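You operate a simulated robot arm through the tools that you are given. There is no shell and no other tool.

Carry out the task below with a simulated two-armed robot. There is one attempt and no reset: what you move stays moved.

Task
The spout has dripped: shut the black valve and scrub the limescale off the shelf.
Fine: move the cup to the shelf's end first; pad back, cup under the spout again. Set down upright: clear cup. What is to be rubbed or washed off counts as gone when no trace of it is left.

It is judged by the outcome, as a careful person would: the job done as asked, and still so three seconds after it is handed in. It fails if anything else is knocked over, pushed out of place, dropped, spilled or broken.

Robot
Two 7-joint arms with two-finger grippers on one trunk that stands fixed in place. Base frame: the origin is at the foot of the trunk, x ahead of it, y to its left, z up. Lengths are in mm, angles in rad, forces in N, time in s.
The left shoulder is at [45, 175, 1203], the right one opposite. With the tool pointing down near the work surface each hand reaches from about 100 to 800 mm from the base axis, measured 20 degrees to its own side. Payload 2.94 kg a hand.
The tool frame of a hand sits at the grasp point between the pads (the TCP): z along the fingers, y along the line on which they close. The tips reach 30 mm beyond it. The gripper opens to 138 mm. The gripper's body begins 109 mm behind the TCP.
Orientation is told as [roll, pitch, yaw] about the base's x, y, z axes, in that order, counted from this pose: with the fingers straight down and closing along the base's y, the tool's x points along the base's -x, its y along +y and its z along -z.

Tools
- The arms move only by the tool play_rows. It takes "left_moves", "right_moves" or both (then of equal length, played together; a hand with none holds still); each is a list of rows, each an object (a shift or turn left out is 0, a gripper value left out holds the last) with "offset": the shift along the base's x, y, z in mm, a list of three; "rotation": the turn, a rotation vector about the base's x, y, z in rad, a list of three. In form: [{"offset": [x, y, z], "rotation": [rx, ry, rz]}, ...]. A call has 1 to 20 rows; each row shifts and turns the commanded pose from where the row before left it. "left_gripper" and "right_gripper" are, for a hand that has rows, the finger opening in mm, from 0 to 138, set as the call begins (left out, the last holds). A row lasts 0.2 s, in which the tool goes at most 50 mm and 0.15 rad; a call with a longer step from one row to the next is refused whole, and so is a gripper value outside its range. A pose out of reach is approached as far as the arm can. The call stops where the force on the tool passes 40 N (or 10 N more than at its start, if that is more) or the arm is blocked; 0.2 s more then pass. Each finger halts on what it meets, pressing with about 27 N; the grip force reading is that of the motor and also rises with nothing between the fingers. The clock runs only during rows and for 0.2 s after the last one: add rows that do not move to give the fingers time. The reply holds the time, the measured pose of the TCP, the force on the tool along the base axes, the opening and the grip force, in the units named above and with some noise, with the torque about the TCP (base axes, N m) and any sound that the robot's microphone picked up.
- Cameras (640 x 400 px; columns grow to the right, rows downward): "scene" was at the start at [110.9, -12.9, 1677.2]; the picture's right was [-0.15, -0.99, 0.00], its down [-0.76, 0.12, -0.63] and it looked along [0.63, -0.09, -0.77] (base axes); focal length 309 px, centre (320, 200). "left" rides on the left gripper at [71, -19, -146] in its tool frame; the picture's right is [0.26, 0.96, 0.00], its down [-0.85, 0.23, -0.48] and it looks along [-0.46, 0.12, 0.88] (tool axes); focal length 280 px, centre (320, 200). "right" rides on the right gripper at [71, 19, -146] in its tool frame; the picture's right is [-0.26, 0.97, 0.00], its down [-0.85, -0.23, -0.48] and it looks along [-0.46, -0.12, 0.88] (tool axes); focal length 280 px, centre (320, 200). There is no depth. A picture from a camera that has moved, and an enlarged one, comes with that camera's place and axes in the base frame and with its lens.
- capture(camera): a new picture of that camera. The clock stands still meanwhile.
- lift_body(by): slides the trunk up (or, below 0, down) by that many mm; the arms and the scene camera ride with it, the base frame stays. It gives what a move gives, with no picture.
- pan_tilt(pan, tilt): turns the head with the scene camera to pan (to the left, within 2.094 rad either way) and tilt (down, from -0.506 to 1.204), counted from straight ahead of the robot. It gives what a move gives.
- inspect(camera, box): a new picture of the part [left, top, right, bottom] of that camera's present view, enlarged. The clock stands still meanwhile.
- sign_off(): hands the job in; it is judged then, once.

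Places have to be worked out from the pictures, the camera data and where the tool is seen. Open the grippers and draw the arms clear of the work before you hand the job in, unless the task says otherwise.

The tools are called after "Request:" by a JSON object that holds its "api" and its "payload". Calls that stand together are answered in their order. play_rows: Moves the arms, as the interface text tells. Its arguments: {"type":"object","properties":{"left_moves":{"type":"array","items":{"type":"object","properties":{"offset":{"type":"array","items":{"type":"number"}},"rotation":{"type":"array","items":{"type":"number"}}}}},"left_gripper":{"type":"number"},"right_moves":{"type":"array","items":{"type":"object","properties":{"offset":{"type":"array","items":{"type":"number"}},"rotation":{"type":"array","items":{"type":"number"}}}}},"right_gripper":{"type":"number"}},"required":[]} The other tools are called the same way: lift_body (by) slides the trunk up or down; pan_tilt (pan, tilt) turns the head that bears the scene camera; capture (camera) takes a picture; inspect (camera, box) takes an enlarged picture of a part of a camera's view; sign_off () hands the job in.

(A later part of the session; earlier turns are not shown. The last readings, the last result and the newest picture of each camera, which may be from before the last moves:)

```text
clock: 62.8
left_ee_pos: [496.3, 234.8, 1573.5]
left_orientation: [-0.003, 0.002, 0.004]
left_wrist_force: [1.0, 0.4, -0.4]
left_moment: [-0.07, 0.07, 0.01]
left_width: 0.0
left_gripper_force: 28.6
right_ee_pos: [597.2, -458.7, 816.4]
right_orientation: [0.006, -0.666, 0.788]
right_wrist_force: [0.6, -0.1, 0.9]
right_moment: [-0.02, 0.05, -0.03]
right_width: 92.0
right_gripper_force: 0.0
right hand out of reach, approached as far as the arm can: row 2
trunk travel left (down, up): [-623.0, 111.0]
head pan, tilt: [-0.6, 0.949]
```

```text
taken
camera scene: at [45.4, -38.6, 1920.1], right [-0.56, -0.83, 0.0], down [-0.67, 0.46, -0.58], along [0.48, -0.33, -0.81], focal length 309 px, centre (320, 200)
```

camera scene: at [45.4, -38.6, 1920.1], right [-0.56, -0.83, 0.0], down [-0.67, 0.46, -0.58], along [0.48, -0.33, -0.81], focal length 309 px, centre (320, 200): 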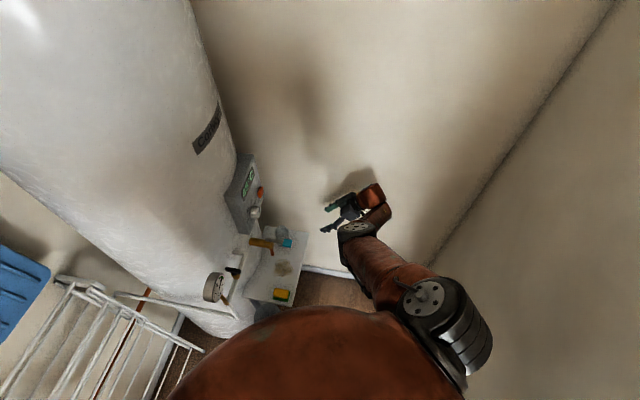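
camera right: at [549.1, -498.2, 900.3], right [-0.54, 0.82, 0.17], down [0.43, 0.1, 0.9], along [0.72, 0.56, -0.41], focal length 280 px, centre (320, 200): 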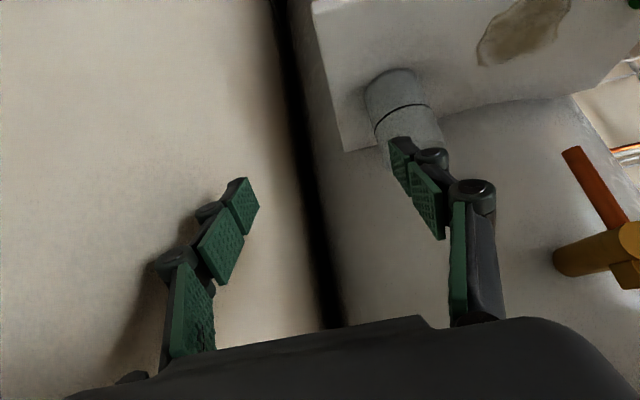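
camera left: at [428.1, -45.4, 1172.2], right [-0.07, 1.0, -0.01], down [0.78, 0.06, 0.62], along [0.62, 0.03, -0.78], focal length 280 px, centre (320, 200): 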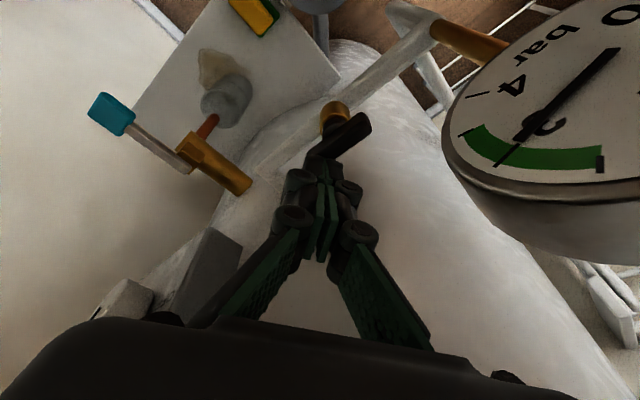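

The elbow has come back to its normal inner side. I'll move the hand in and up to a comfortable place, then lower the trunk so shelf work no longer needs a stretched arm.

Request:
{"api": "play_rows", "payload": {"right_moves": [{"offset": [-20, 0, 20]}, {"offset": [-20, 0, 20]}, {"offset": [-20, 0, 20]}, {"offset": [-20, 0, 20]}, {"offset": [-20, 0, 20]}, {"offset": [-20, 0, 20]}, {"offset": [0, 0, 0]}]}}

Request:
{"api": "lift_body", "payload": {"by": -140}}

Request:
{"api": "pan_tilt", "payload": {"pan": -0.25, "tilt": 0.95}}

Request:
{"api": "capture", "payload": {"camera": "scene"}}

Request:
{"api": "capture", "payload": {"camera": "right"}}

```text
clock: 64.4
left_ee_pos: [494.7, 231.5, 1574.6]
left_orientation: [0.001, 0.0, 0.001]
left_wrist_force: [-0.6, 0.5, 0.1]
left_moment: [0.03, 0.0, 0.0]
left_width: 0.0
left_gripper_force: 28.4
right_ee_pos: [472.6, -461.9, 938.1]
right_orientation: [0.007, -0.67, 0.788]
right_wrist_force: [-0.5, 0.6, 0.5]
right_moment: [-0.01, 0.02, 0.04]
right_width: 92.1
right_gripper_force: 0.2
trunk travel left (down, up): [-623.0, 111.0]
head pan, tilt: [-0.6, 0.949]
```

```text
clock: 66.0
left_ee_pos: [493.8, 231.6, 1435.8]
left_orientation: [-0.001, 0.001, 0.003]
left_wrist_force: [0.5, 0.5, 0.8]
left_moment: [0.03, 0.01, 0.02]
left_width: 0.0
left_gripper_force: 28.1
right_ee_pos: [474.2, -459.9, 796.4]
right_orientation: [0.004, -0.669, 0.787]
right_wrist_force: [-0.3, 1.0, -0.2]
right_moment: [0.0, 0.01, 0.03]
right_width: 92.0
right_gripper_force: 0.0
trunk travel left (down, up): [-483.0, 251.0]
head pan, tilt: [-0.6, 0.949]
```

```text
clock: 66.9
left_ee_pos: [493.8, 231.6, 1433.8]
left_orientation: [0.0, -0.002, 0.001]
left_wrist_force: [0.4, -0.1, 0.1]
left_moment: [0.0, 0.01, 0.02]
left_width: 0.0
left_gripper_force: 28.6
right_ee_pos: [475.0, -461.5, 795.9]
right_orientation: [0.008, -0.67, 0.785]
right_wrist_force: [-0.7, -0.1, -0.2]
right_moment: [-0.02, -0.03, -0.02]
right_width: 92.3
right_gripper_force: 0.1
trunk travel left (down, up): [-483.0, 251.0]
head pan, tilt: [-0.25, 0.949]
```

```text
taken
camera scene: at [69.7, -19.4, 1780.3], right [-0.25, -0.97, 0.0], down [-0.79, 0.2, -0.58], along [0.56, -0.14, -0.81], focal length 309 px, centre (320, 200)
```

scene: 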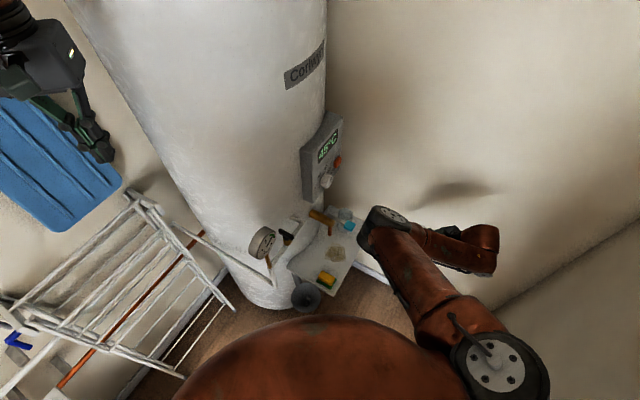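

```text
taken
camera right: at [357.4, -550.9, 865.6], right [-0.54, 0.82, 0.17], down [0.43, 0.1, 0.9], along [0.72, 0.56, -0.41], focal length 280 px, centre (320, 200)
```

right: 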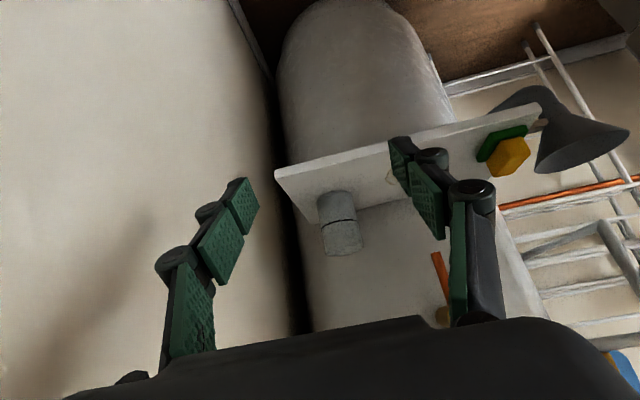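

Good posture now. Before going for the pad, I'll take enlarged looks at the pad and the limescale patch.

Request:
{"api": "inspect", "payload": {"camera": "scene", "box": [285, 205, 365, 305]}}

Request:
{"api": "inspect", "payload": {"camera": "right", "box": [460, 90, 640, 200]}}

```text
4.00 times, centred on (325, 255) of scene
camera zoom: at [69.7, -19.4, 1780.3], right [-0.25, -0.97, 0.0], down [-0.79, 0.2, -0.58], along [0.56, -0.14, -0.81], focal length 1235 px, centre (300, -20)
```

zoom: 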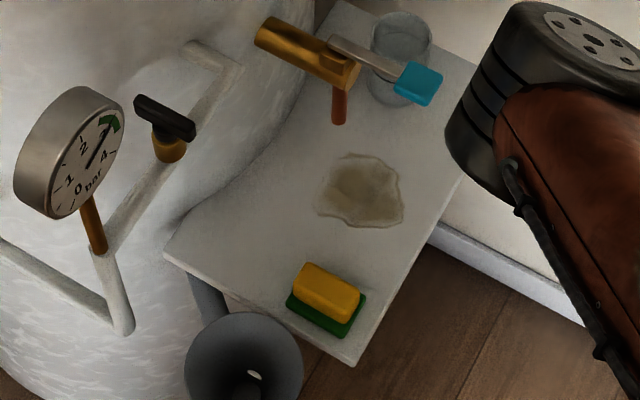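

```text
3.56 times, centred on (550, 145) of right
camera zoom: at [357.4, -550.9, 865.6], right [-0.54, 0.82, 0.17], down [0.43, 0.1, 0.9], along [0.72, 0.56, -0.41], focal length 997 px, centre (-498, 396)
```

zoom: 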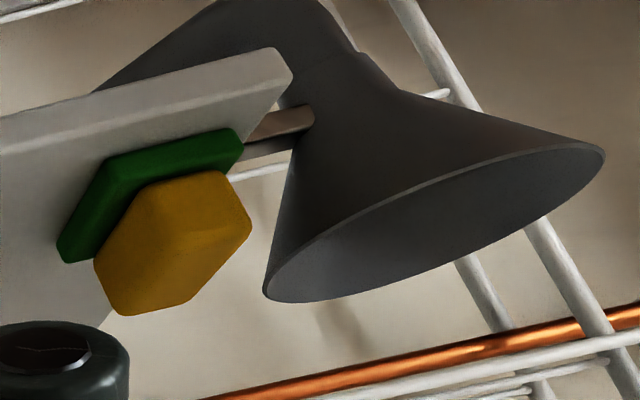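

The patch spans roughly u 516–598, v 213–296 on the shelf, and the pad is about 42×58 mm centred near u≈437, v≈231. I'll re-tilt the hand and swing it toward the pad, with the gripper at 70 mm.

Request:
{"api": "play_rows", "payload": {"right_moves": [{"offset": [-10, 35.5, 3], "rotation": [0.0778, -0.0778, 0]}, {"offset": [-10, 35.5, 3], "rotation": [0.0778, -0.0778, 0]}, {"offset": [-10, 35.5, 3], "rotation": [0.0778, -0.0778, 0]}, {"offset": [-10, 35.5, 3]}, {"offset": [-10, 35.5, 3]}, {"offset": [0, 0, 0]}], "right_gripper": 70}}

Request:
{"api": "capture", "payload": {"camera": "scene"}}

Request:
{"api": "capture", "payload": {"camera": "right"}}

```text
clock: 68.3
left_ee_pos: [495.3, 230.3, 1435.2]
left_orientation: [0.001, -0.001, 0.001]
left_wrist_force: [0.3, -0.4, -0.9]
left_moment: [0.02, 0.03, -0.01]
left_width: 0.1
left_gripper_force: 28.0
right_ee_pos: [437.7, -283.5, 799.0]
right_orientation: [0.007, -0.998, 0.785]
right_wrist_force: [-0.3, -0.2, -0.4]
right_moment: [0.01, -0.01, 0.02]
right_width: 70.2
right_gripper_force: 0.1
right hand out of reach, approached as far as the arm can: row 3, 4
trunk travel left (down, up): [-483.0, 251.0]
head pan, tilt: [-0.25, 0.949]
```

```text
taken
camera scene: at [70.2, -20.2, 1780.3], right [-0.25, -0.97, 0.0], down [-0.79, 0.2, -0.58], along [0.56, -0.14, -0.81], focal length 309 px, centre (320, 200)
```

scene: 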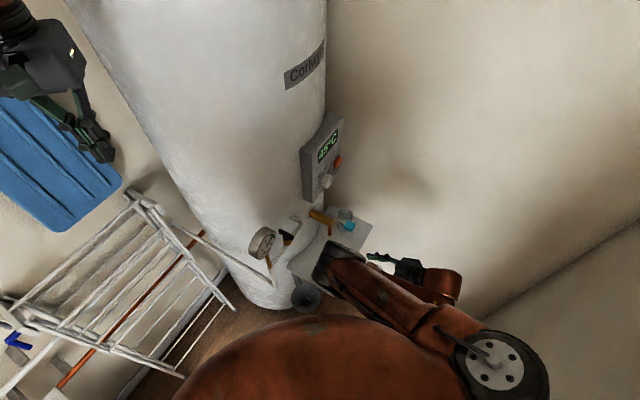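

```text
taken
camera right: at [310.2, -384.2, 817.9], right [-0.58, 0.78, 0.22], down [0.21, -0.12, 0.97], along [0.78, 0.61, -0.09], focal length 280 px, centre (320, 200)
```

right: 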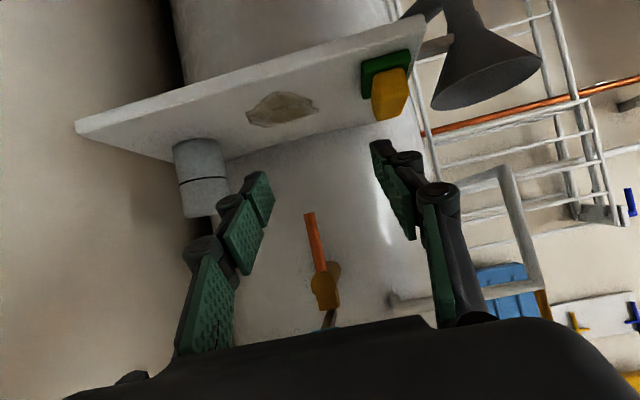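

The hand is in front of the shelf again, and the elbow stays well away from the gauge. I'll zoom in on the pad with the right camera to fix its position.

Request:
{"api": "inspect", "payload": {"camera": "right", "box": [330, 20, 450, 140]}}

Request:
{"api": "inspect", "payload": {"camera": "right", "box": [60, 20, 460, 270]}}

```text
3.33 times, centred on (390, 80) of right
camera zoom: at [310.2, -384.2, 817.9], right [-0.58, 0.78, 0.22], down [0.21, -0.12, 0.97], along [0.78, 0.61, -0.09], focal length 935 px, centre (87, 600)
```

zoom: 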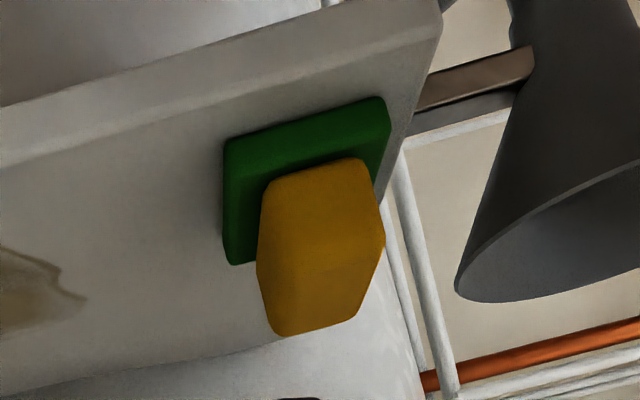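

```text
1.60 times, centred on (260, 145) of right
camera zoom: at [310.2, -384.2, 817.9], right [-0.58, 0.78, 0.22], down [0.21, -0.12, 0.97], along [0.78, 0.61, -0.09], focal length 449 px, centre (416, 288)
```

zoom: 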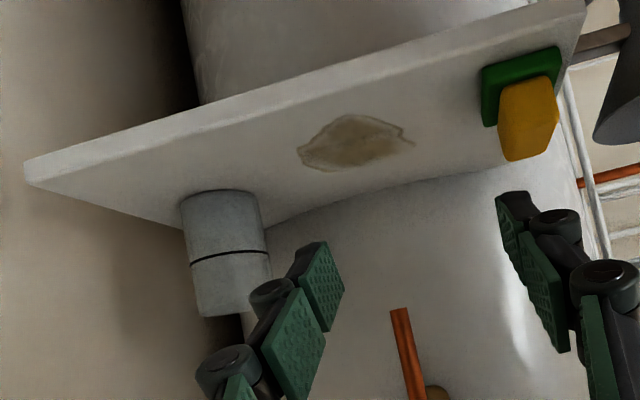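

The pad is about 45×61 mm, centred near u≈434, v≈233, with a top at z≈714: a green scouring face below and a yellow sponge above. I'll move the hand over it, staying above.

Request:
{"api": "play_rows", "payload": {"right_moves": [{"offset": [5.4, 26.6, -6]}, {"offset": [5.4, 26.6, -6]}, {"offset": [5.4, 26.6, -6]}, {"offset": [0, 0, 0]}]}}

Request:
{"api": "capture", "payload": {"camera": "scene"}}

```text
clock: 69.3
left_ee_pos: [493.3, 231.4, 1434.9]
left_orientation: [0.001, 0.001, 0.002]
left_wrist_force: [-0.8, 0.6, -1.0]
left_moment: [0.02, -0.03, 0.02]
left_width: 0.0
left_gripper_force: 28.5
right_ee_pos: [474.0, -246.5, 793.8]
right_orientation: [0.023, -0.994, 0.786]
right_wrist_force: [0.0, -0.1, 0.4]
right_moment: [0.0, -0.01, 0.02]
right_width: 70.1
right_gripper_force: 0.1
right hand out of reach, approached as far as the arm can: row 1, 2, 3
trunk travel left (down, up): [-483.0, 251.0]
head pan, tilt: [-0.25, 0.949]
```

```text
taken
camera scene: at [69.6, -19.6, 1780.3], right [-0.25, -0.97, 0.0], down [-0.79, 0.2, -0.58], along [0.56, -0.14, -0.81], focal length 309 px, centre (320, 200)
```

scene: 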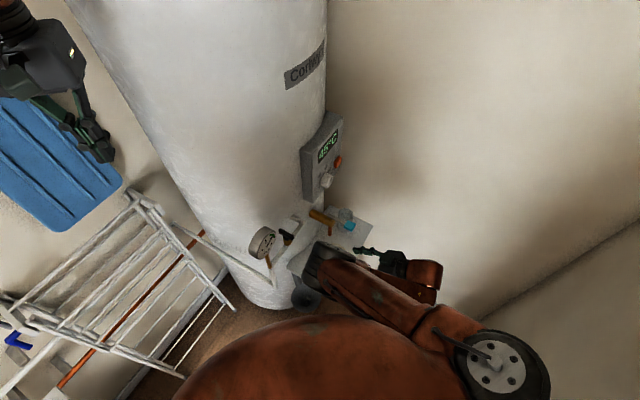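

The wrist is bending too far at this trunk height, so I'll raise the trunk 90 mm to bring the forearm steeper and then continue over the pad.

Request:
{"api": "lift_body", "payload": {"by": 92}}

Request:
{"api": "play_rows", "payload": {"right_moves": [{"offset": [-2, 24, -25]}, {"offset": [-2, 24, -25]}, {"offset": [-2, 24, -25]}, {"offset": [-2, 24, -25]}, {"offset": [0, 0, 0]}]}}

Request:
{"api": "capture", "payload": {"camera": "scene"}}

Request:
{"api": "capture", "payload": {"camera": "right"}}

```text
clock: 70.5
left_ee_pos: [494.7, 232.0, 1526.0]
left_orientation: [0.001, 0.0, 0.001]
left_wrist_force: [0.3, 0.3, -0.1]
left_moment: [-0.03, 0.03, 0.01]
left_width: 0.0
left_gripper_force: 28.3
right_ee_pos: [474.0, -249.6, 886.9]
right_orientation: [0.019, -0.993, 0.784]
right_wrist_force: [0.8, 0.1, 0.6]
right_moment: [0.03, -0.01, -0.01]
right_width: 69.8
right_gripper_force: 0.1
trunk travel left (down, up): [-575.0, 159.0]
head pan, tilt: [-0.25, 0.949]
```

```text
clock: 71.7
left_ee_pos: [493.4, 232.7, 1527.5]
left_orientation: [-0.001, -0.001, 0.002]
left_wrist_force: [-0.4, 0.2, 1.2]
left_moment: [-0.04, 0.0, 0.02]
left_width: 0.0
left_gripper_force: 28.5
right_ee_pos: [502.8, -224.8, 795.0]
right_orientation: [0.04, -0.99, 0.787]
right_wrist_force: [-0.8, -0.8, -0.3]
right_moment: [0.03, 0.0, -0.02]
right_width: 70.0
right_gripper_force: 0.1
right hand out of reach, approached as far as the arm can: row 1, 2, 3, 4
trunk travel left (down, up): [-575.0, 159.0]
head pan, tilt: [-0.25, 0.949]
```

```text
taken
camera scene: at [55.6, -18.6, 1872.2], right [-0.25, -0.97, 0.0], down [-0.79, 0.2, -0.58], along [0.56, -0.14, -0.81], focal length 309 px, centre (320, 200)
```

scene: 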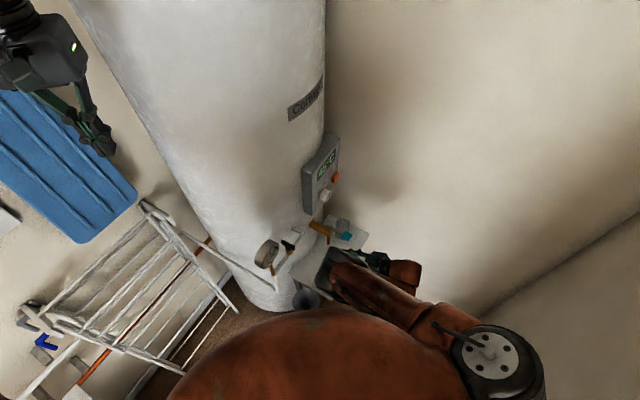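

```text
taken
camera right: at [379.4, -329.9, 814.6], right [-0.6, 0.76, 0.24], down [0.23, -0.12, 0.97], along [0.76, 0.64, -0.1], focal length 280 px, centre (320, 200)
```

right: 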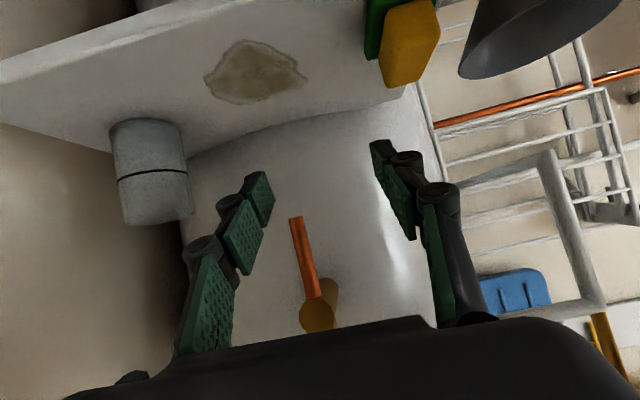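

The arm keeps running into a wrist limit here. Raising the trunk another 80 mm should straighten the wrist for the pad's position, so I'll do that and try again in short steps.

Request:
{"api": "lift_body", "payload": {"by": 80}}

Request:
{"api": "play_rows", "payload": {"right_moves": [{"offset": [-10, 0, 0]}, {"offset": [-10, 5, 0]}, {"offset": [-10, 5, 0]}, {"offset": [0, 0, 0]}]}}

```text
clock: 72.9
left_ee_pos: [493.8, 231.2, 1606.0]
left_orientation: [-0.002, 0.0, 0.002]
left_wrist_force: [-0.1, 0.3, -0.8]
left_moment: [0.03, 0.01, -0.01]
left_width: 0.0
left_gripper_force: 28.9
right_ee_pos: [504.5, -225.4, 876.7]
right_orientation: [0.034, -0.994, 0.79]
right_wrist_force: [-0.3, -0.5, -0.5]
right_moment: [0.0, 0.03, 0.02]
right_width: 70.0
right_gripper_force: 0.0
trunk travel left (down, up): [-655.0, 79.0]
head pan, tilt: [-0.25, 0.949]
```

```text
clock: 73.9
left_ee_pos: [495.1, 231.4, 1607.0]
left_orientation: [-0.001, 0.001, 0.001]
left_wrist_force: [0.0, -0.3, -0.3]
left_moment: [-0.01, 0.0, -0.03]
left_width: 0.0
left_gripper_force: 28.3
right_ee_pos: [482.1, -230.6, 876.4]
right_orientation: [0.047, -0.992, 0.793]
right_wrist_force: [-0.7, -0.7, -0.4]
right_moment: [0.0, -0.02, 0.05]
right_width: 70.1
right_gripper_force: 0.2
right hand out of reach, approached as far as the arm can: row 2, 3
trunk travel left (down, up): [-655.0, 79.0]
head pan, tilt: [-0.25, 0.949]
```

I'll first go straight down here, which should relax the wrist, and then slide left over the pad.

Request:
{"api": "play_rows", "payload": {"right_moves": [{"offset": [0, 0, -25]}, {"offset": [0, 0, -25]}, {"offset": [0, 0, -25]}, {"offset": [0, 0, -20]}, {"offset": [0, 0, 0]}]}}

Request:
{"api": "play_rows", "payload": {"right_moves": [{"offset": [-3, 15, 0]}, {"offset": [-3, 15, 0]}, {"offset": [-3, 15, 0]}, {"offset": [0, 0, 0]}]}}

Request:
{"api": "capture", "payload": {"camera": "right"}}

Request:
{"api": "capture", "payload": {"camera": "scene"}}

```text
clock: 75.1
left_ee_pos: [495.9, 231.5, 1606.3]
left_orientation: [-0.002, -0.001, 0.002]
left_wrist_force: [0.1, 0.2, 0.2]
left_moment: [-0.01, -0.03, 0.02]
left_width: 0.0
left_gripper_force: 28.4
right_ee_pos: [481.8, -230.5, 781.8]
right_orientation: [0.036, -0.994, 0.792]
right_wrist_force: [1.0, -0.3, 0.3]
right_moment: [0.01, 0.01, 0.0]
right_width: 70.0
right_gripper_force: 0.0
trunk travel left (down, up): [-655.0, 79.0]
head pan, tilt: [-0.25, 0.949]
```

```text
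clock: 76.1
left_ee_pos: [494.0, 231.6, 1606.1]
left_orientation: [-0.001, -0.001, 0.0]
left_wrist_force: [0.1, -0.3, 0.1]
left_moment: [-0.02, -0.05, -0.03]
left_width: 0.1
left_gripper_force: 28.1
right_ee_pos: [489.5, -206.0, 774.0]
right_orientation: [0.047, -0.99, 0.792]
right_wrist_force: [0.0, 0.2, -0.6]
right_moment: [0.01, 0.0, 0.02]
right_width: 70.0
right_gripper_force: 0.1
right hand out of reach, approached as far as the arm can: row 1, 2, 3
trunk travel left (down, up): [-655.0, 79.0]
head pan, tilt: [-0.25, 0.949]
```

```text
taken
camera right: at [366.3, -311.3, 793.8], right [-0.61, 0.75, 0.25], down [0.23, -0.12, 0.96], along [0.75, 0.65, -0.1], focal length 280 px, centre (320, 200)
```

right: 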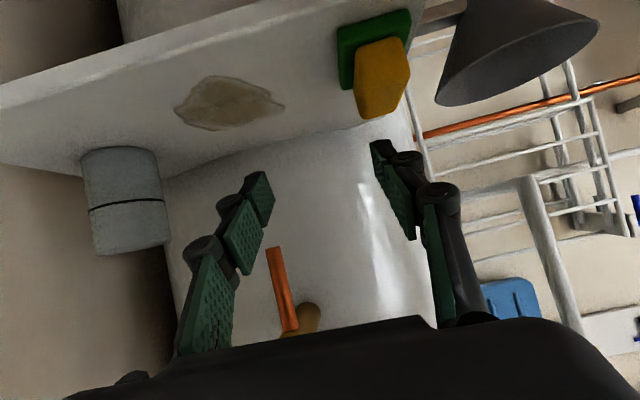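

```text
taken
camera scene: at [52.1, -18.8, 1952.1], right [-0.25, -0.97, 0.0], down [-0.79, 0.2, -0.58], along [0.56, -0.14, -0.81], focal length 309 px, centre (320, 200)
```

scene: 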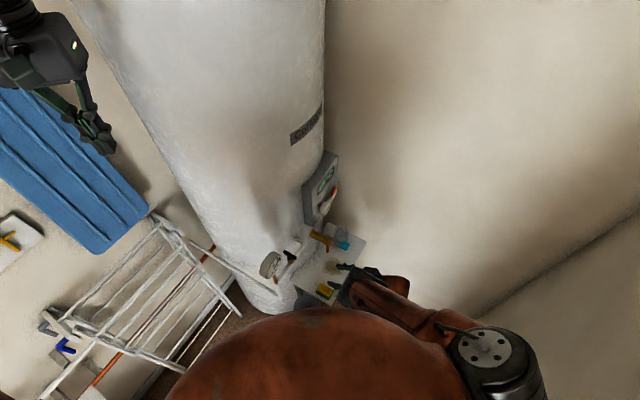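

Pointing left-forward is what strains this arm, because its elbow lies inward. Pointing straight ahead or to the right will suit it far better, so I'll draw the hand back and turn its yaw to zero.

Request:
{"api": "play_rows", "payload": {"right_moves": [{"offset": [-14, -23, 25], "rotation": [0, 0, -0.13]}, {"offset": [-14, -23, 25], "rotation": [0, 0, -0.13]}, {"offset": [-14, -20, 25], "rotation": [0, 0, -0.13]}, {"offset": [-14, -15, 25], "rotation": [0, 0, -0.13]}, {"offset": [0, 0, 10], "rotation": [0, 0, -0.13]}, {"offset": [0, 0, 10], "rotation": [0, 0, -0.14]}, {"offset": [0, 0, 0]}]}}

Request:
{"api": "capture", "payload": {"camera": "scene"}}

Request:
{"api": "capture", "payload": {"camera": "right"}}

```text
clock: 77.7
left_ee_pos: [494.0, 230.5, 1607.9]
left_orientation: [0.0, 0.0, 0.002]
left_wrist_force: [-0.2, 0.5, 0.1]
left_moment: [-0.06, 0.0, 0.02]
left_width: 0.1
left_gripper_force: 29.0
right_ee_pos: [528.9, -378.3, 849.3]
right_orientation: [0.205, -0.92, 0.324]
right_wrist_force: [0.8, -0.5, 0.4]
right_moment: [0.0, 0.0, -0.02]
right_width: 70.0
right_gripper_force: 0.0
right hand out of reach, approached as far as the arm can: row 1, 2, 3, 4, 5, 6
trunk travel left (down, up): [-655.0, 79.0]
head pan, tilt: [-0.25, 0.949]
```

```text
taken
camera scene: at [51.9, -19.1, 1952.1], right [-0.25, -0.97, 0.0], down [-0.79, 0.2, -0.58], along [0.56, -0.14, -0.81], focal length 309 px, centre (320, 200)
```

scene: 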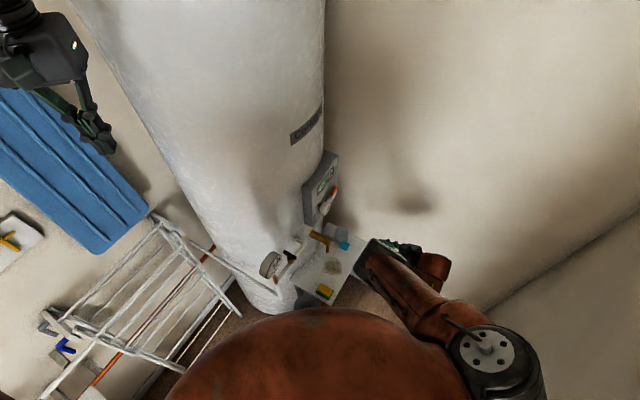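

```text
taken
camera right: at [380.7, -439.9, 879.9], right [-0.3, 0.9, 0.33], down [0.27, -0.25, 0.93], along [0.91, 0.37, -0.17], focal length 280 px, centre (320, 200)
```

right: 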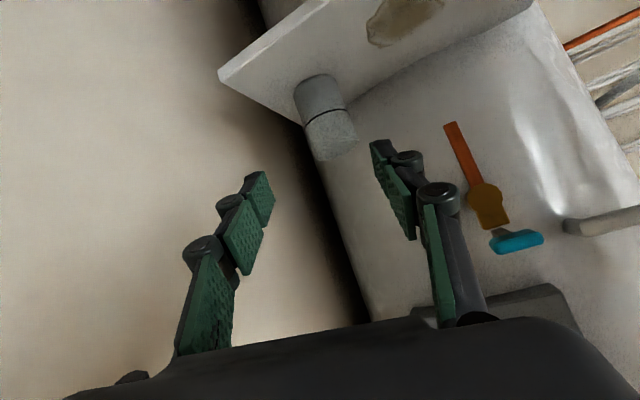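

The arm is wound up against its limits in this posture. The cleanest cure is to return it to its original open, straight-down pose and start again from there, so I'll unwind the rotation while moving up and out.

Request:
{"api": "play_rows", "payload": {"right_moves": [{"offset": [3, -8, 40], "rotation": [-0.0483, 0.1257, -0.0563]}, {"offset": [3, -8, 40], "rotation": [-0.0483, 0.1257, -0.0563]}, {"offset": [3, -8, 40], "rotation": [-0.0483, 0.1257, -0.0563]}, {"offset": [3, -8, 40], "rotation": [-0.0483, 0.1257, -0.0563]}, {"offset": [3, -8, 40], "rotation": [-0.0483, 0.1257, -0.0563]}, {"offset": [3, -8, 40], "rotation": [-0.0483, 0.1257, -0.0563]}, {"offset": [3, -8, 40], "rotation": [-0.0483, 0.1257, -0.0563]}, {"offset": [0, 0, 0]}]}}

Request:
{"api": "capture", "payload": {"camera": "scene"}}

```text
clock: 79.5
left_ee_pos: [494.6, 231.3, 1607.1]
left_orientation: [0.0, 0.0, 0.001]
left_wrist_force: [-0.1, -1.3, 0.3]
left_moment: [0.02, 0.0, -0.03]
left_width: 0.0
left_gripper_force: 28.5
right_ee_pos: [551.2, -437.8, 1132.5]
right_orientation: [0.0, 0.0, 0.002]
right_wrist_force: [-0.4, -0.3, -0.3]
right_moment: [-0.02, 0.01, 0.01]
right_width: 70.0
right_gripper_force: 0.2
trunk travel left (down, up): [-655.0, 79.0]
head pan, tilt: [-0.25, 0.949]
```

```text
taken
camera scene: at [51.9, -19.6, 1952.1], right [-0.25, -0.97, 0.0], down [-0.79, 0.2, -0.58], along [0.56, -0.14, -0.81], focal length 309 px, centre (320, 200)
```

scene: 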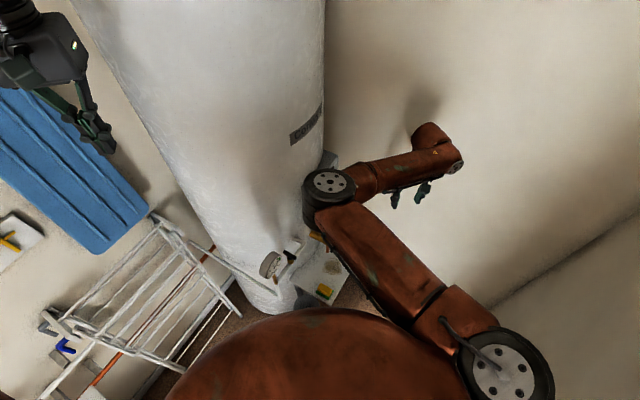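

The arm is back in its neutral pose. This time I'll turn the hand to point right-forward (yaw −45°), the natural way for this elbow, and grip the pad lengthwise from the left. I'll lower the trunk a little and turn first.

Request:
{"api": "lift_body", "payload": {"by": -40}}

Request:
{"api": "play_rows", "payload": {"right_moves": [{"offset": [-18, 20, -14], "rotation": [0, 0, -0.131]}, {"offset": [-18, 20, -14], "rotation": [0, 0, -0.131]}, {"offset": [-18, 20, -14], "rotation": [0, 0, -0.131]}, {"offset": [-18, 20, -14], "rotation": [0, 0, -0.131]}, {"offset": [-18, 20, -14], "rotation": [0, 0, -0.131]}, {"offset": [-18, 20, -14], "rotation": [0, 0, -0.131]}, {"offset": [0, 0, 0]}], "right_gripper": 80}}

Request:
{"api": "capture", "payload": {"camera": "scene"}}

```text
clock: 80.3
left_ee_pos: [493.2, 231.4, 1567.5]
left_orientation: [-0.002, -0.001, 0.002]
left_wrist_force: [-1.3, 0.6, -0.5]
left_moment: [-0.02, -0.05, -0.01]
left_width: 0.2
left_gripper_force: 28.1
right_ee_pos: [551.6, -434.6, 1091.4]
right_orientation: [0.001, 0.0, 0.003]
right_wrist_force: [0.3, 0.3, -0.1]
right_moment: [0.0, 0.03, 0.04]
right_width: 70.3
right_gripper_force: 0.1
trunk travel left (down, up): [-615.0, 119.0]
head pan, tilt: [-0.25, 0.949]
```

```text
clock: 81.9
left_ee_pos: [494.5, 231.5, 1566.3]
left_orientation: [-0.003, 0.001, 0.001]
left_wrist_force: [-0.1, 0.0, -0.4]
left_moment: [-0.02, 0.05, 0.0]
left_width: 0.0
left_gripper_force: 28.5
right_ee_pos: [444.0, -317.7, 1007.5]
right_orientation: [-0.001, 0.001, -0.786]
right_wrist_force: [-0.1, 0.3, 0.3]
right_moment: [0.01, 0.02, -0.02]
right_width: 80.3
right_gripper_force: 0.0
trunk travel left (down, up): [-615.0, 119.0]
head pan, tilt: [-0.25, 0.949]
```

```text
taken
camera scene: at [53.9, -19.1, 1912.1], right [-0.25, -0.97, 0.0], down [-0.79, 0.2, -0.58], along [0.56, -0.14, -0.81], focal length 309 px, centre (320, 200)
```

scene: 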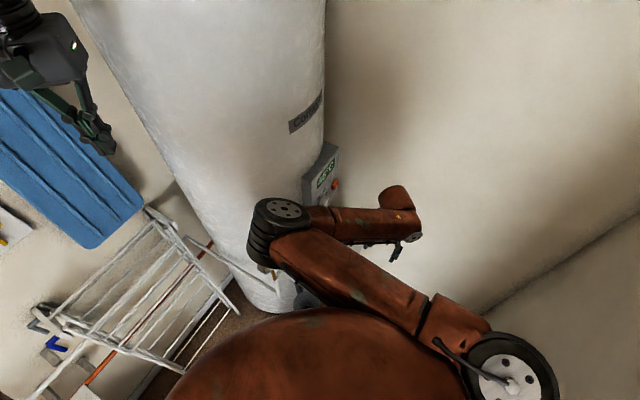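

Good, no limit met; the elbow is around (400,-8,1355), well above the gauge. Now I'll tilt the hand 45° and move it toward the pad in two short stages.

Request:
{"api": "play_rows", "payload": {"right_moves": [{"offset": [-3, 10, -12], "rotation": [-0.0926, -0.0926, 0]}, {"offset": [-3, 10, -12], "rotation": [-0.0926, -0.0926, 0]}, {"offset": [-3, 10, -12], "rotation": [-0.0926, -0.0926, 0]}, {"offset": [-3, 10, -12], "rotation": [-0.0926, -0.0926, 0]}, {"offset": [-3, 10, -12], "rotation": [-0.0926, -0.0926, 0]}, {"offset": [-3, 10, -12], "rotation": [-0.0926, -0.0926, 0]}, {"offset": [0, 0, 0]}]}}

Request:
{"api": "capture", "payload": {"camera": "scene"}}

Request:
{"api": "capture", "payload": {"camera": "right"}}

```text
clock: 83.5
left_ee_pos: [495.2, 230.5, 1567.7]
left_orientation: [0.0, 0.001, 0.001]
left_wrist_force: [-0.3, -0.6, -0.1]
left_moment: [0.0, 0.04, 0.01]
left_width: 0.0
left_gripper_force: 29.0
right_ee_pos: [519.4, -433.4, 957.4]
right_orientation: [-0.002, -0.582, -0.784]
right_wrist_force: [0.0, -0.4, -0.6]
right_moment: [-0.01, 0.02, -0.01]
right_width: 79.7
right_gripper_force: 0.1
right hand out of reach, approached as far as the arm can: row 1, 2, 3, 4, 5, 6
trunk travel left (down, up): [-615.0, 119.0]
head pan, tilt: [-0.25, 0.949]
```

```text
taken
camera scene: at [53.8, -19.4, 1912.1], right [-0.25, -0.97, 0.0], down [-0.79, 0.2, -0.58], along [0.56, -0.14, -0.81], focal length 309 px, centre (320, 200)
```

scene: 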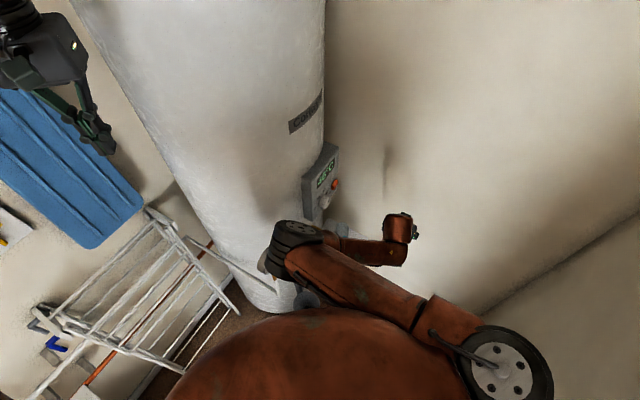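

```text
taken
camera right: at [434.1, -320.7, 1040.4], right [0.84, 0.53, 0.14], down [0.16, -0.48, 0.86], along [0.52, -0.7, -0.48], focal length 280 px, centre (320, 200)
```

right: 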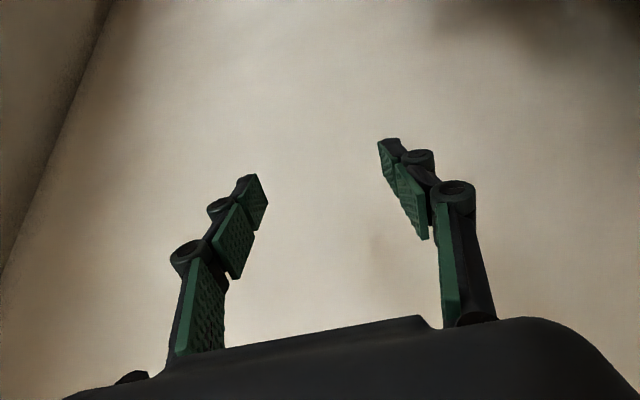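

Pointing this way the wrist comes too close to the shoulder, so the right arm is a poor fit for the pad. The left arm, elbow outward, can reach the pad from the left and scrub pointing ahead. I'll send the right arm back up to its starting pose, out of the way.

Request:
{"api": "play_rows", "payload": {"right_moves": [{"offset": [5, -1, 40], "rotation": [0.0326, 0.0788, 0.1088]}, {"offset": [5, -1, 40], "rotation": [0.0326, 0.0788, 0.1088]}, {"offset": [5, -1, 40], "rotation": [0.0326, 0.0788, 0.1088]}, {"offset": [5, -1, 40], "rotation": [0.0326, 0.0788, 0.1088]}, {"offset": [5, -1, 40], "rotation": [0.0326, 0.0788, 0.1088]}, {"offset": [5, -1, 40], "rotation": [0.0326, 0.0788, 0.1088]}, {"offset": [5, -1, 40], "rotation": [0.0326, 0.0788, 0.1088]}, {"offset": [0, 0, 40]}, {"offset": [0, 0, 40]}, {"offset": [0, 0, 40]}, {"offset": [0, 0, 40]}, {"offset": [0, 0, 40]}, {"offset": [0, 0, 40]}, {"offset": [0, 0, 40]}, {"offset": [0, 0, 40]}, {"offset": [0, 0, 40]}, {"offset": [0, 0, 0]}]}}

Request:
{"api": "capture", "payload": {"camera": "scene"}}

```text
clock: 87.1
left_ee_pos: [495.2, 231.6, 1566.5]
left_orientation: [-0.002, -0.001, 0.001]
left_wrist_force: [-0.1, -0.4, 0.9]
left_moment: [-0.02, 0.04, 0.0]
left_width: 0.1
left_gripper_force: 28.1
right_ee_pos: [555.3, -438.7, 1598.0]
right_orientation: [-0.002, 0.002, 0.0]
right_wrist_force: [1.5, -0.4, -0.6]
right_moment: [-0.07, 0.02, -0.01]
right_width: 80.1
right_gripper_force: 0.1
trunk travel left (down, up): [-615.0, 119.0]
head pan, tilt: [-0.25, 0.949]
```

```text
taken
camera scene: at [54.6, -19.2, 1912.1], right [-0.25, -0.97, 0.0], down [-0.79, 0.2, -0.58], along [0.56, -0.14, -0.81], focal length 309 px, centre (320, 200)
```

scene: 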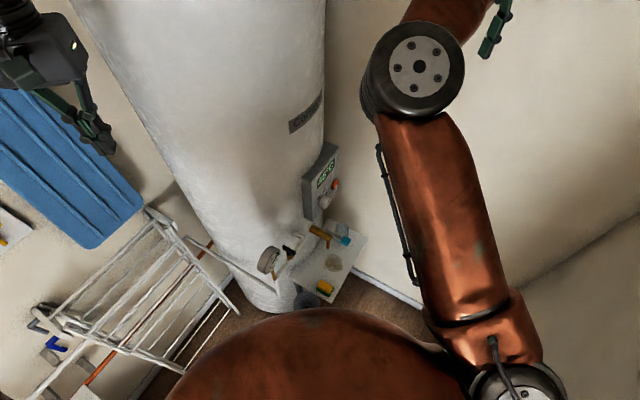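

The right arm is parked and the view of the shelf is clear. I'll lower the trunk, then bring the left hand across, turning it to yaw −45° with its fingers open.

Request:
{"api": "lift_body", "payload": {"by": -88}}

Request:
{"api": "play_rows", "payload": {"left_moves": [{"offset": [-8, -38, -22]}, {"offset": [-8, -38, -22]}, {"offset": [-8, -38, -22], "rotation": [0, 0, -0.131]}, {"offset": [-8, -38, -22], "rotation": [0, 0, -0.131]}, {"offset": [-8, -38, -22], "rotation": [0, 0, -0.131]}, {"offset": [-8, -38, -22], "rotation": [0, 0, -0.131]}, {"offset": [-8, -38, -22], "rotation": [0, 0, -0.131]}, {"offset": [-8, -38, -22], "rotation": [0, 0, -0.131]}, {"offset": [-6, -38, -22]}, {"offset": [-5, -38, -22]}, {"offset": [0, 0, 0]}], "left_gripper": 85}}

Request:
{"api": "capture", "payload": {"camera": "scene"}}

Request:
{"api": "capture", "payload": {"camera": "left"}}

```text
clock: 88.4
left_ee_pos: [494.5, 231.9, 1478.5]
left_orientation: [-0.001, -0.002, 0.002]
left_wrist_force: [-0.6, -0.2, 0.3]
left_moment: [-0.03, 0.04, 0.02]
left_width: 0.2
left_gripper_force: 28.4
right_ee_pos: [554.8, -439.0, 1510.4]
right_orientation: [-0.002, 0.0, 0.0]
right_wrist_force: [-0.8, -0.5, -0.6]
right_moment: [0.0, 0.02, 0.01]
right_width: 80.0
right_gripper_force: 0.0
trunk travel left (down, up): [-527.0, 207.0]
head pan, tilt: [-0.25, 0.949]
```

```text
clock: 90.8
left_ee_pos: [418.9, -148.4, 1259.5]
left_orientation: [-0.002, -0.003, -0.784]
left_wrist_force: [-0.9, -0.1, -0.5]
left_moment: [0.0, 0.01, -0.02]
left_width: 84.9
left_gripper_force: 0.1
right_ee_pos: [555.4, -438.6, 1511.2]
right_orientation: [-0.001, -0.002, 0.0]
right_wrist_force: [0.1, 0.4, -0.1]
right_moment: [-0.04, 0.02, 0.0]
right_width: 80.0
right_gripper_force: 0.0
trunk travel left (down, up): [-527.0, 207.0]
head pan, tilt: [-0.25, 0.949]
```

```text
taken
camera scene: at [61.9, -18.1, 1824.3], right [-0.25, -0.97, 0.0], down [-0.79, 0.2, -0.58], along [0.56, -0.14, -0.81], focal length 309 px, centre (320, 200)
```

scene: 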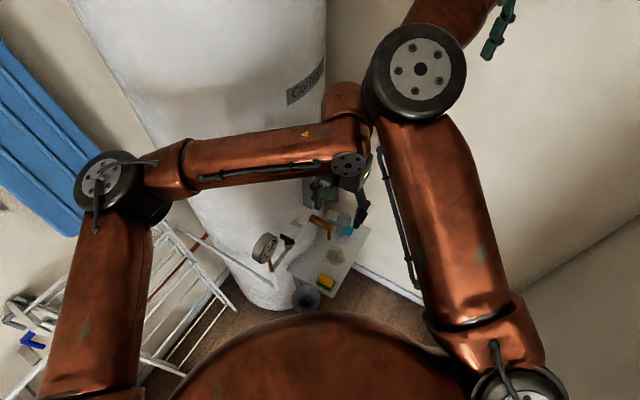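

```text
taken
camera left: at [355.4, -111.8, 1404.7], right [0.5, 0.87, 0.0], down [0.76, -0.44, 0.48], along [0.41, -0.24, -0.88], focal length 280 px, centre (320, 200)
```

left: 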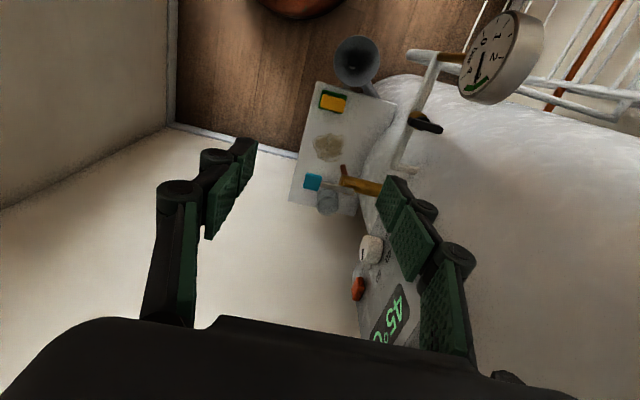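

The left arm reaches this pose with its elbow outside, just as wanted, and gives a clean overhead view. I'll tilt it 45° while descending in front of the gauge.

Request:
{"api": "play_rows", "payload": {"left_moves": [{"offset": [0, 0, -30], "rotation": [-0.0926, -0.0926, 0]}, {"offset": [0, 0, -30], "rotation": [-0.0926, -0.0926, 0]}, {"offset": [0, 0, -30], "rotation": [-0.0926, -0.0926, 0]}, {"offset": [0, 0, -30], "rotation": [-0.0926, -0.0926, 0]}, {"offset": [0, 0, -30], "rotation": [-0.0926, -0.0926, 0]}, {"offset": [0, 0, -30], "rotation": [-0.0926, -0.0926, 0]}, {"offset": [0, 0, 0]}]}}

Request:
{"api": "capture", "payload": {"camera": "scene"}}

Request:
{"api": "capture", "payload": {"camera": "left"}}

```text
clock: 92.4
left_ee_pos: [418.0, -151.8, 1081.4]
left_orientation: [-0.003, -0.788, -0.785]
left_wrist_force: [-0.1, -1.1, 0.0]
left_moment: [0.0, -0.02, 0.02]
left_width: 84.9
left_gripper_force: 0.0
right_ee_pos: [554.6, -440.9, 1509.9]
right_orientation: [-0.001, 0.0, 0.001]
right_wrist_force: [-0.2, -0.3, -0.3]
right_moment: [0.01, 0.0, -0.03]
right_width: 79.8
right_gripper_force: 0.0
trunk travel left (down, up): [-527.0, 207.0]
head pan, tilt: [-0.25, 0.949]
```

```text
taken
camera scene: at [61.7, -20.2, 1824.3], right [-0.25, -0.97, 0.0], down [-0.79, 0.2, -0.58], along [0.56, -0.14, -0.81], focal length 309 px, centre (320, 200)
```

scene: 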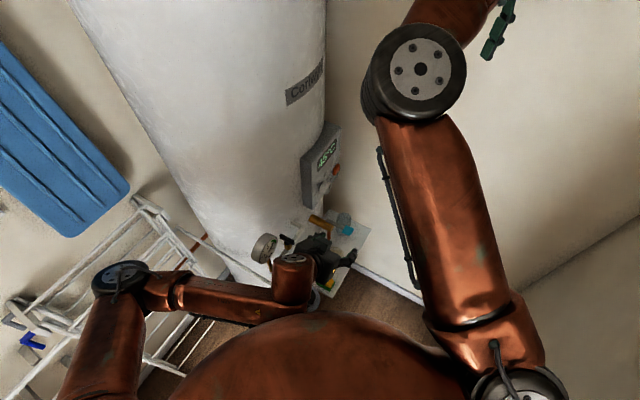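

```text
taken
camera left: at [297.1, -56.2, 1132.8], right [0.55, 0.81, -0.19], down [0.35, -0.02, 0.94], along [0.76, -0.58, -0.3], focal length 280 px, centre (320, 200)
```

left: 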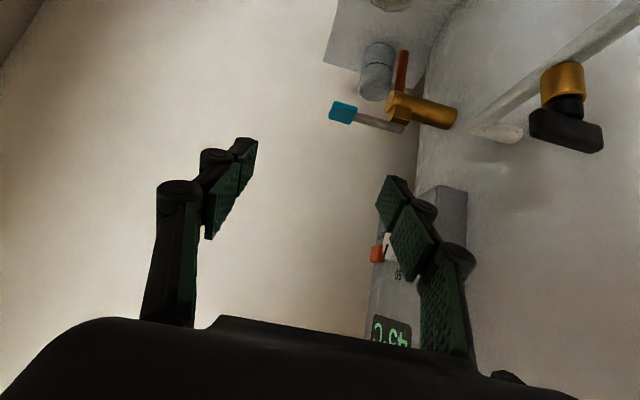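

No limits met. I'll keep descending in front of the gauge and pipe and check again.

Request:
{"api": "play_rows", "payload": {"left_moves": [{"offset": [0, 0, -32]}, {"offset": [0, 0, -32]}, {"offset": [0, 0, -32]}, {"offset": [0, 0, -32]}, {"offset": [0, 0, -32]}, {"offset": [0, 0, -32]}, {"offset": [0, 0, 0]}]}}

Request:
{"api": "capture", "payload": {"camera": "scene"}}

Request:
{"api": "capture", "payload": {"camera": "left"}}

```text
clock: 94.0
left_ee_pos: [418.2, -148.5, 887.0]
left_orientation: [-0.003, -0.787, -0.783]
left_wrist_force: [0.4, 0.5, 1.0]
left_moment: [-0.02, 0.01, 0.0]
left_width: 84.8
left_gripper_force: 0.0
right_ee_pos: [556.1, -439.9, 1510.7]
right_orientation: [-0.002, -0.001, 0.001]
right_wrist_force: [0.2, -0.4, 0.4]
right_moment: [0.02, -0.02, 0.02]
right_width: 80.0
right_gripper_force: 0.0
trunk travel left (down, up): [-527.0, 207.0]
head pan, tilt: [-0.25, 0.949]
```

```text
taken
camera scene: at [62.0, -19.6, 1824.3], right [-0.25, -0.97, 0.0], down [-0.79, 0.2, -0.58], along [0.56, -0.14, -0.81], focal length 309 px, centre (320, 200)
```

scene: 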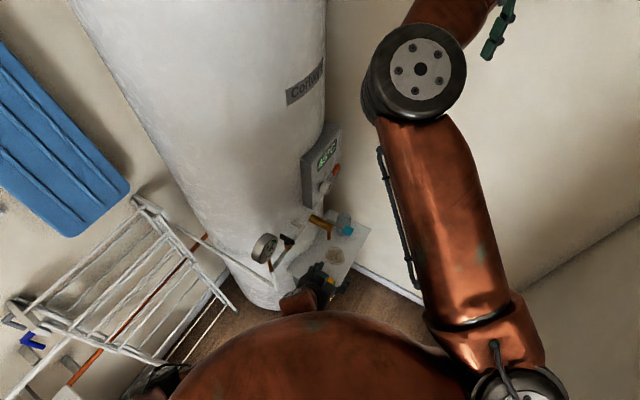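

```text
taken
camera left: at [297.2, -53.7, 938.9], right [0.55, 0.81, -0.19], down [0.35, -0.02, 0.94], along [0.76, -0.58, -0.3], focal length 280 px, centre (320, 200)
```

left: 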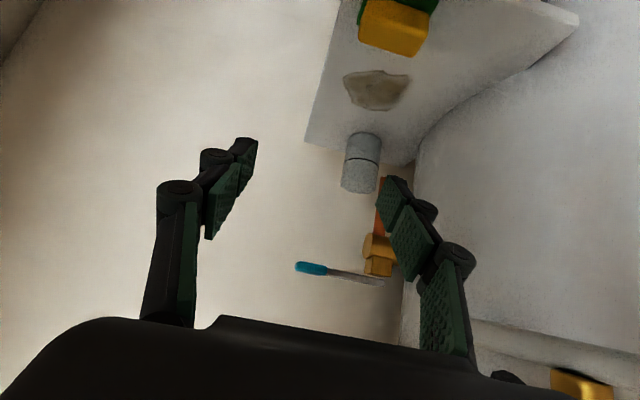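

The shelf, cup and pad are all visible to the left camera. I'll shift over the pad and come down to z≈790.

Request:
{"api": "play_rows", "payload": {"left_moves": [{"offset": [12, 3, -24]}, {"offset": [12, 3, -24]}, {"offset": [12, 3, -24]}, {"offset": [12, 3, -24]}, {"offset": [0, 0, 0]}]}}

Request:
{"api": "capture", "payload": {"camera": "left"}}

Request:
{"api": "inspect", "payload": {"camera": "scene", "box": [240, 200, 400, 320]}}

```text
clock: 95.2
left_ee_pos: [466.9, -136.4, 791.9]
left_orientation: [-0.002, -0.784, -0.784]
left_wrist_force: [-0.2, 0.1, -0.6]
left_moment: [-0.02, 0.04, 0.0]
left_width: 84.8
left_gripper_force: 0.1
right_ee_pos: [555.3, -440.6, 1510.7]
right_orientation: [-0.001, 0.001, -0.002]
right_wrist_force: [-0.8, -0.8, -0.1]
right_moment: [0.01, -0.04, 0.04]
right_width: 79.9
right_gripper_force: 0.0
trunk travel left (down, up): [-527.0, 207.0]
head pan, tilt: [-0.25, 0.949]
```

```text
taken
camera left: at [346.7, -40.9, 843.0], right [0.55, 0.81, -0.19], down [0.35, -0.02, 0.94], along [0.76, -0.58, -0.3], focal length 280 px, centre (320, 200)
```

left: 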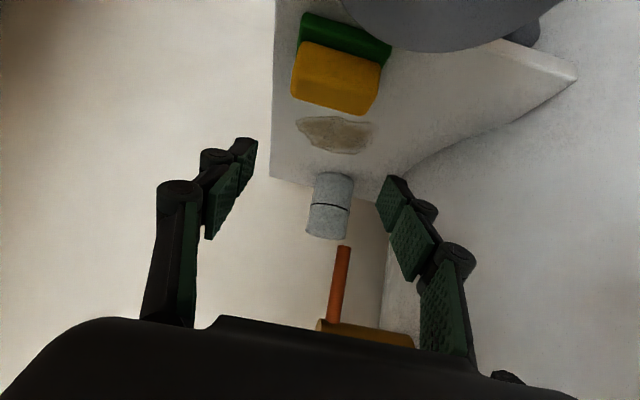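

```text
3.33 times, centred on (320, 260) of scene
camera zoom: at [61.1, -19.4, 1824.3], right [-0.25, -0.97, 0.0], down [-0.79, 0.2, -0.58], along [0.56, -0.14, -0.81], focal length 1029 px, centre (320, 0)
```

zoom: 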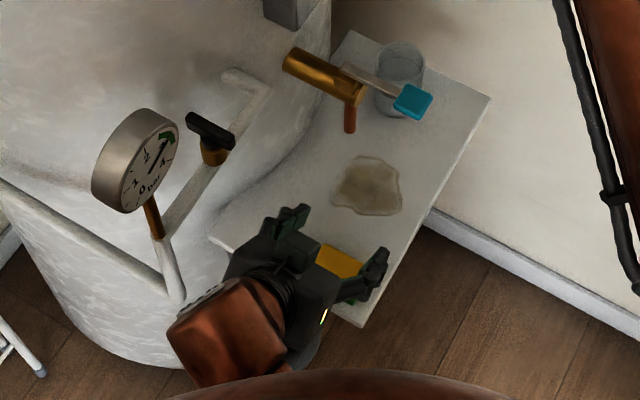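

I'll enlarge the left camera's view of the pad to centre the fingers on it precisely.

Request:
{"api": "inspect", "payload": {"camera": "left", "box": [260, 0, 420, 130]}}

```text
3.08 times, centred on (340, 65) of left
camera zoom: at [346.7, -40.9, 843.0], right [0.55, 0.81, -0.19], down [0.35, -0.02, 0.94], along [0.76, -0.58, -0.3], focal length 863 px, centre (258, 615)
```

zoom: 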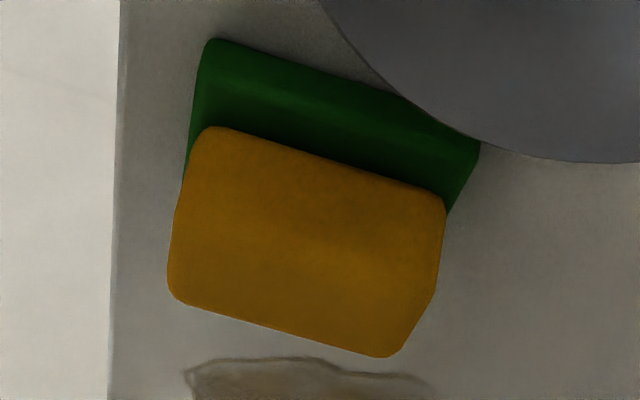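

The pad's centre is at v≈233 and u≈436, and the hand is centred on it within a millimetre. I'll descend to z≈713 around it.

Request:
{"api": "play_rows", "payload": {"left_moves": [{"offset": [0, 0, -20]}, {"offset": [0, 0, -20]}, {"offset": [0, 0, -20]}, {"offset": [0, 0, -12]}, {"offset": [0, 0, -6]}, {"offset": [0, 0, 0]}]}}

Request:
{"api": "capture", "payload": {"camera": "left"}}

Request:
{"api": "inspect", "payload": {"camera": "scene", "box": [240, 200, 400, 320]}}

```text
clock: 96.6
left_ee_pos: [467.6, -137.0, 711.2]
left_orientation: [-0.002, -0.789, -0.783]
left_wrist_force: [-0.1, 0.1, -0.4]
left_moment: [0.01, -0.01, 0.0]
left_width: 85.1
left_gripper_force: 0.1
right_ee_pos: [555.6, -439.8, 1510.3]
right_orientation: [-0.002, -0.001, 0.0]
right_wrist_force: [-0.4, -0.8, 0.3]
right_moment: [-0.01, 0.05, 0.03]
right_width: 80.0
right_gripper_force: 0.0
trunk travel left (down, up): [-527.0, 207.0]
head pan, tilt: [-0.25, 0.949]
```

```text
taken
camera left: at [347.1, -41.6, 764.0], right [0.55, 0.81, -0.19], down [0.35, -0.02, 0.94], along [0.76, -0.58, -0.3], focal length 280 px, centre (320, 200)
```

left: 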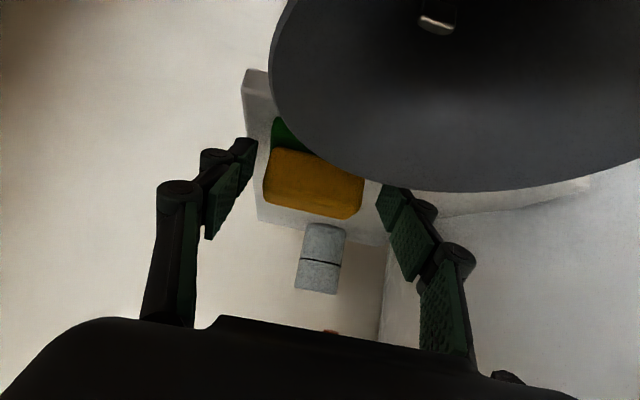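

```text
3.33 times, centred on (320, 260) of scene
camera zoom: at [61.5, -19.5, 1824.3], right [-0.25, -0.97, 0.0], down [-0.79, 0.2, -0.58], along [0.56, -0.14, -0.81], focal length 1029 px, centre (320, 0)
```

zoom: 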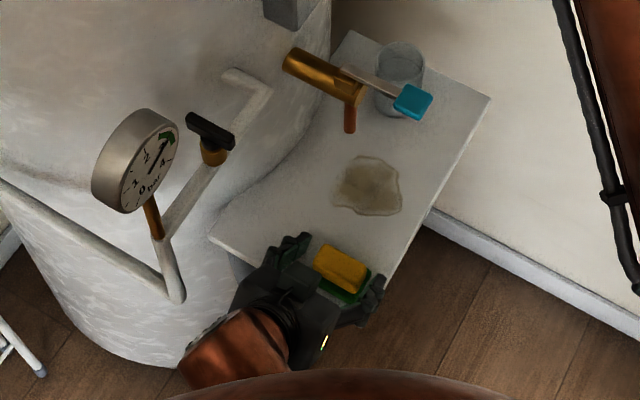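

The fingers stand on both sides of the pad with no contact forces. Closing on it now.

Request:
{"api": "play_rows", "payload": {"left_moves": [{"offset": [0, 0, 0]}, {"offset": [0, 0, 0]}, {"offset": [0, 0, 0]}, {"offset": [0, 0, 0]}], "left_gripper": 40}}

Request:
{"api": "capture", "payload": {"camera": "left"}}

```text
clock: 97.6
left_ee_pos: [467.7, -137.4, 713.4]
left_orientation: [-0.003, -0.787, -0.783]
left_wrist_force: [0.1, -0.9, 0.0]
left_moment: [-0.02, -0.01, 0.01]
left_width: 60.8
left_gripper_force: 26.8
right_ee_pos: [556.2, -439.7, 1509.1]
right_orientation: [-0.003, 0.001, 0.001]
right_wrist_force: [-0.4, -0.5, 0.6]
right_moment: [0.01, -0.04, -0.03]
right_width: 79.8
right_gripper_force: 0.1
trunk travel left (down, up): [-527.0, 207.0]
head pan, tilt: [-0.25, 0.949]
```

```text
taken
camera left: at [347.2, -41.6, 764.2], right [0.55, 0.81, -0.19], down [0.35, -0.02, 0.94], along [0.76, -0.58, -0.3], focal length 280 px, centre (320, 200)
```

left: 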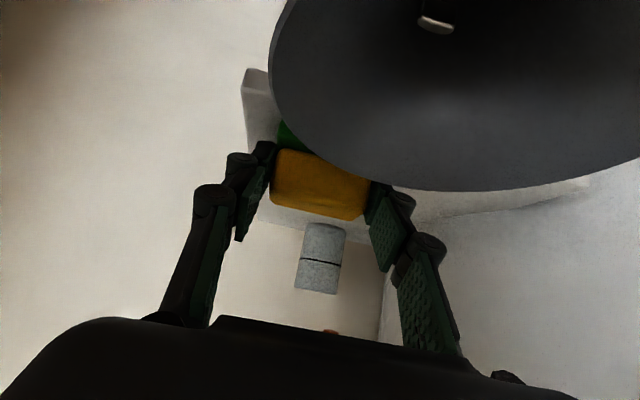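

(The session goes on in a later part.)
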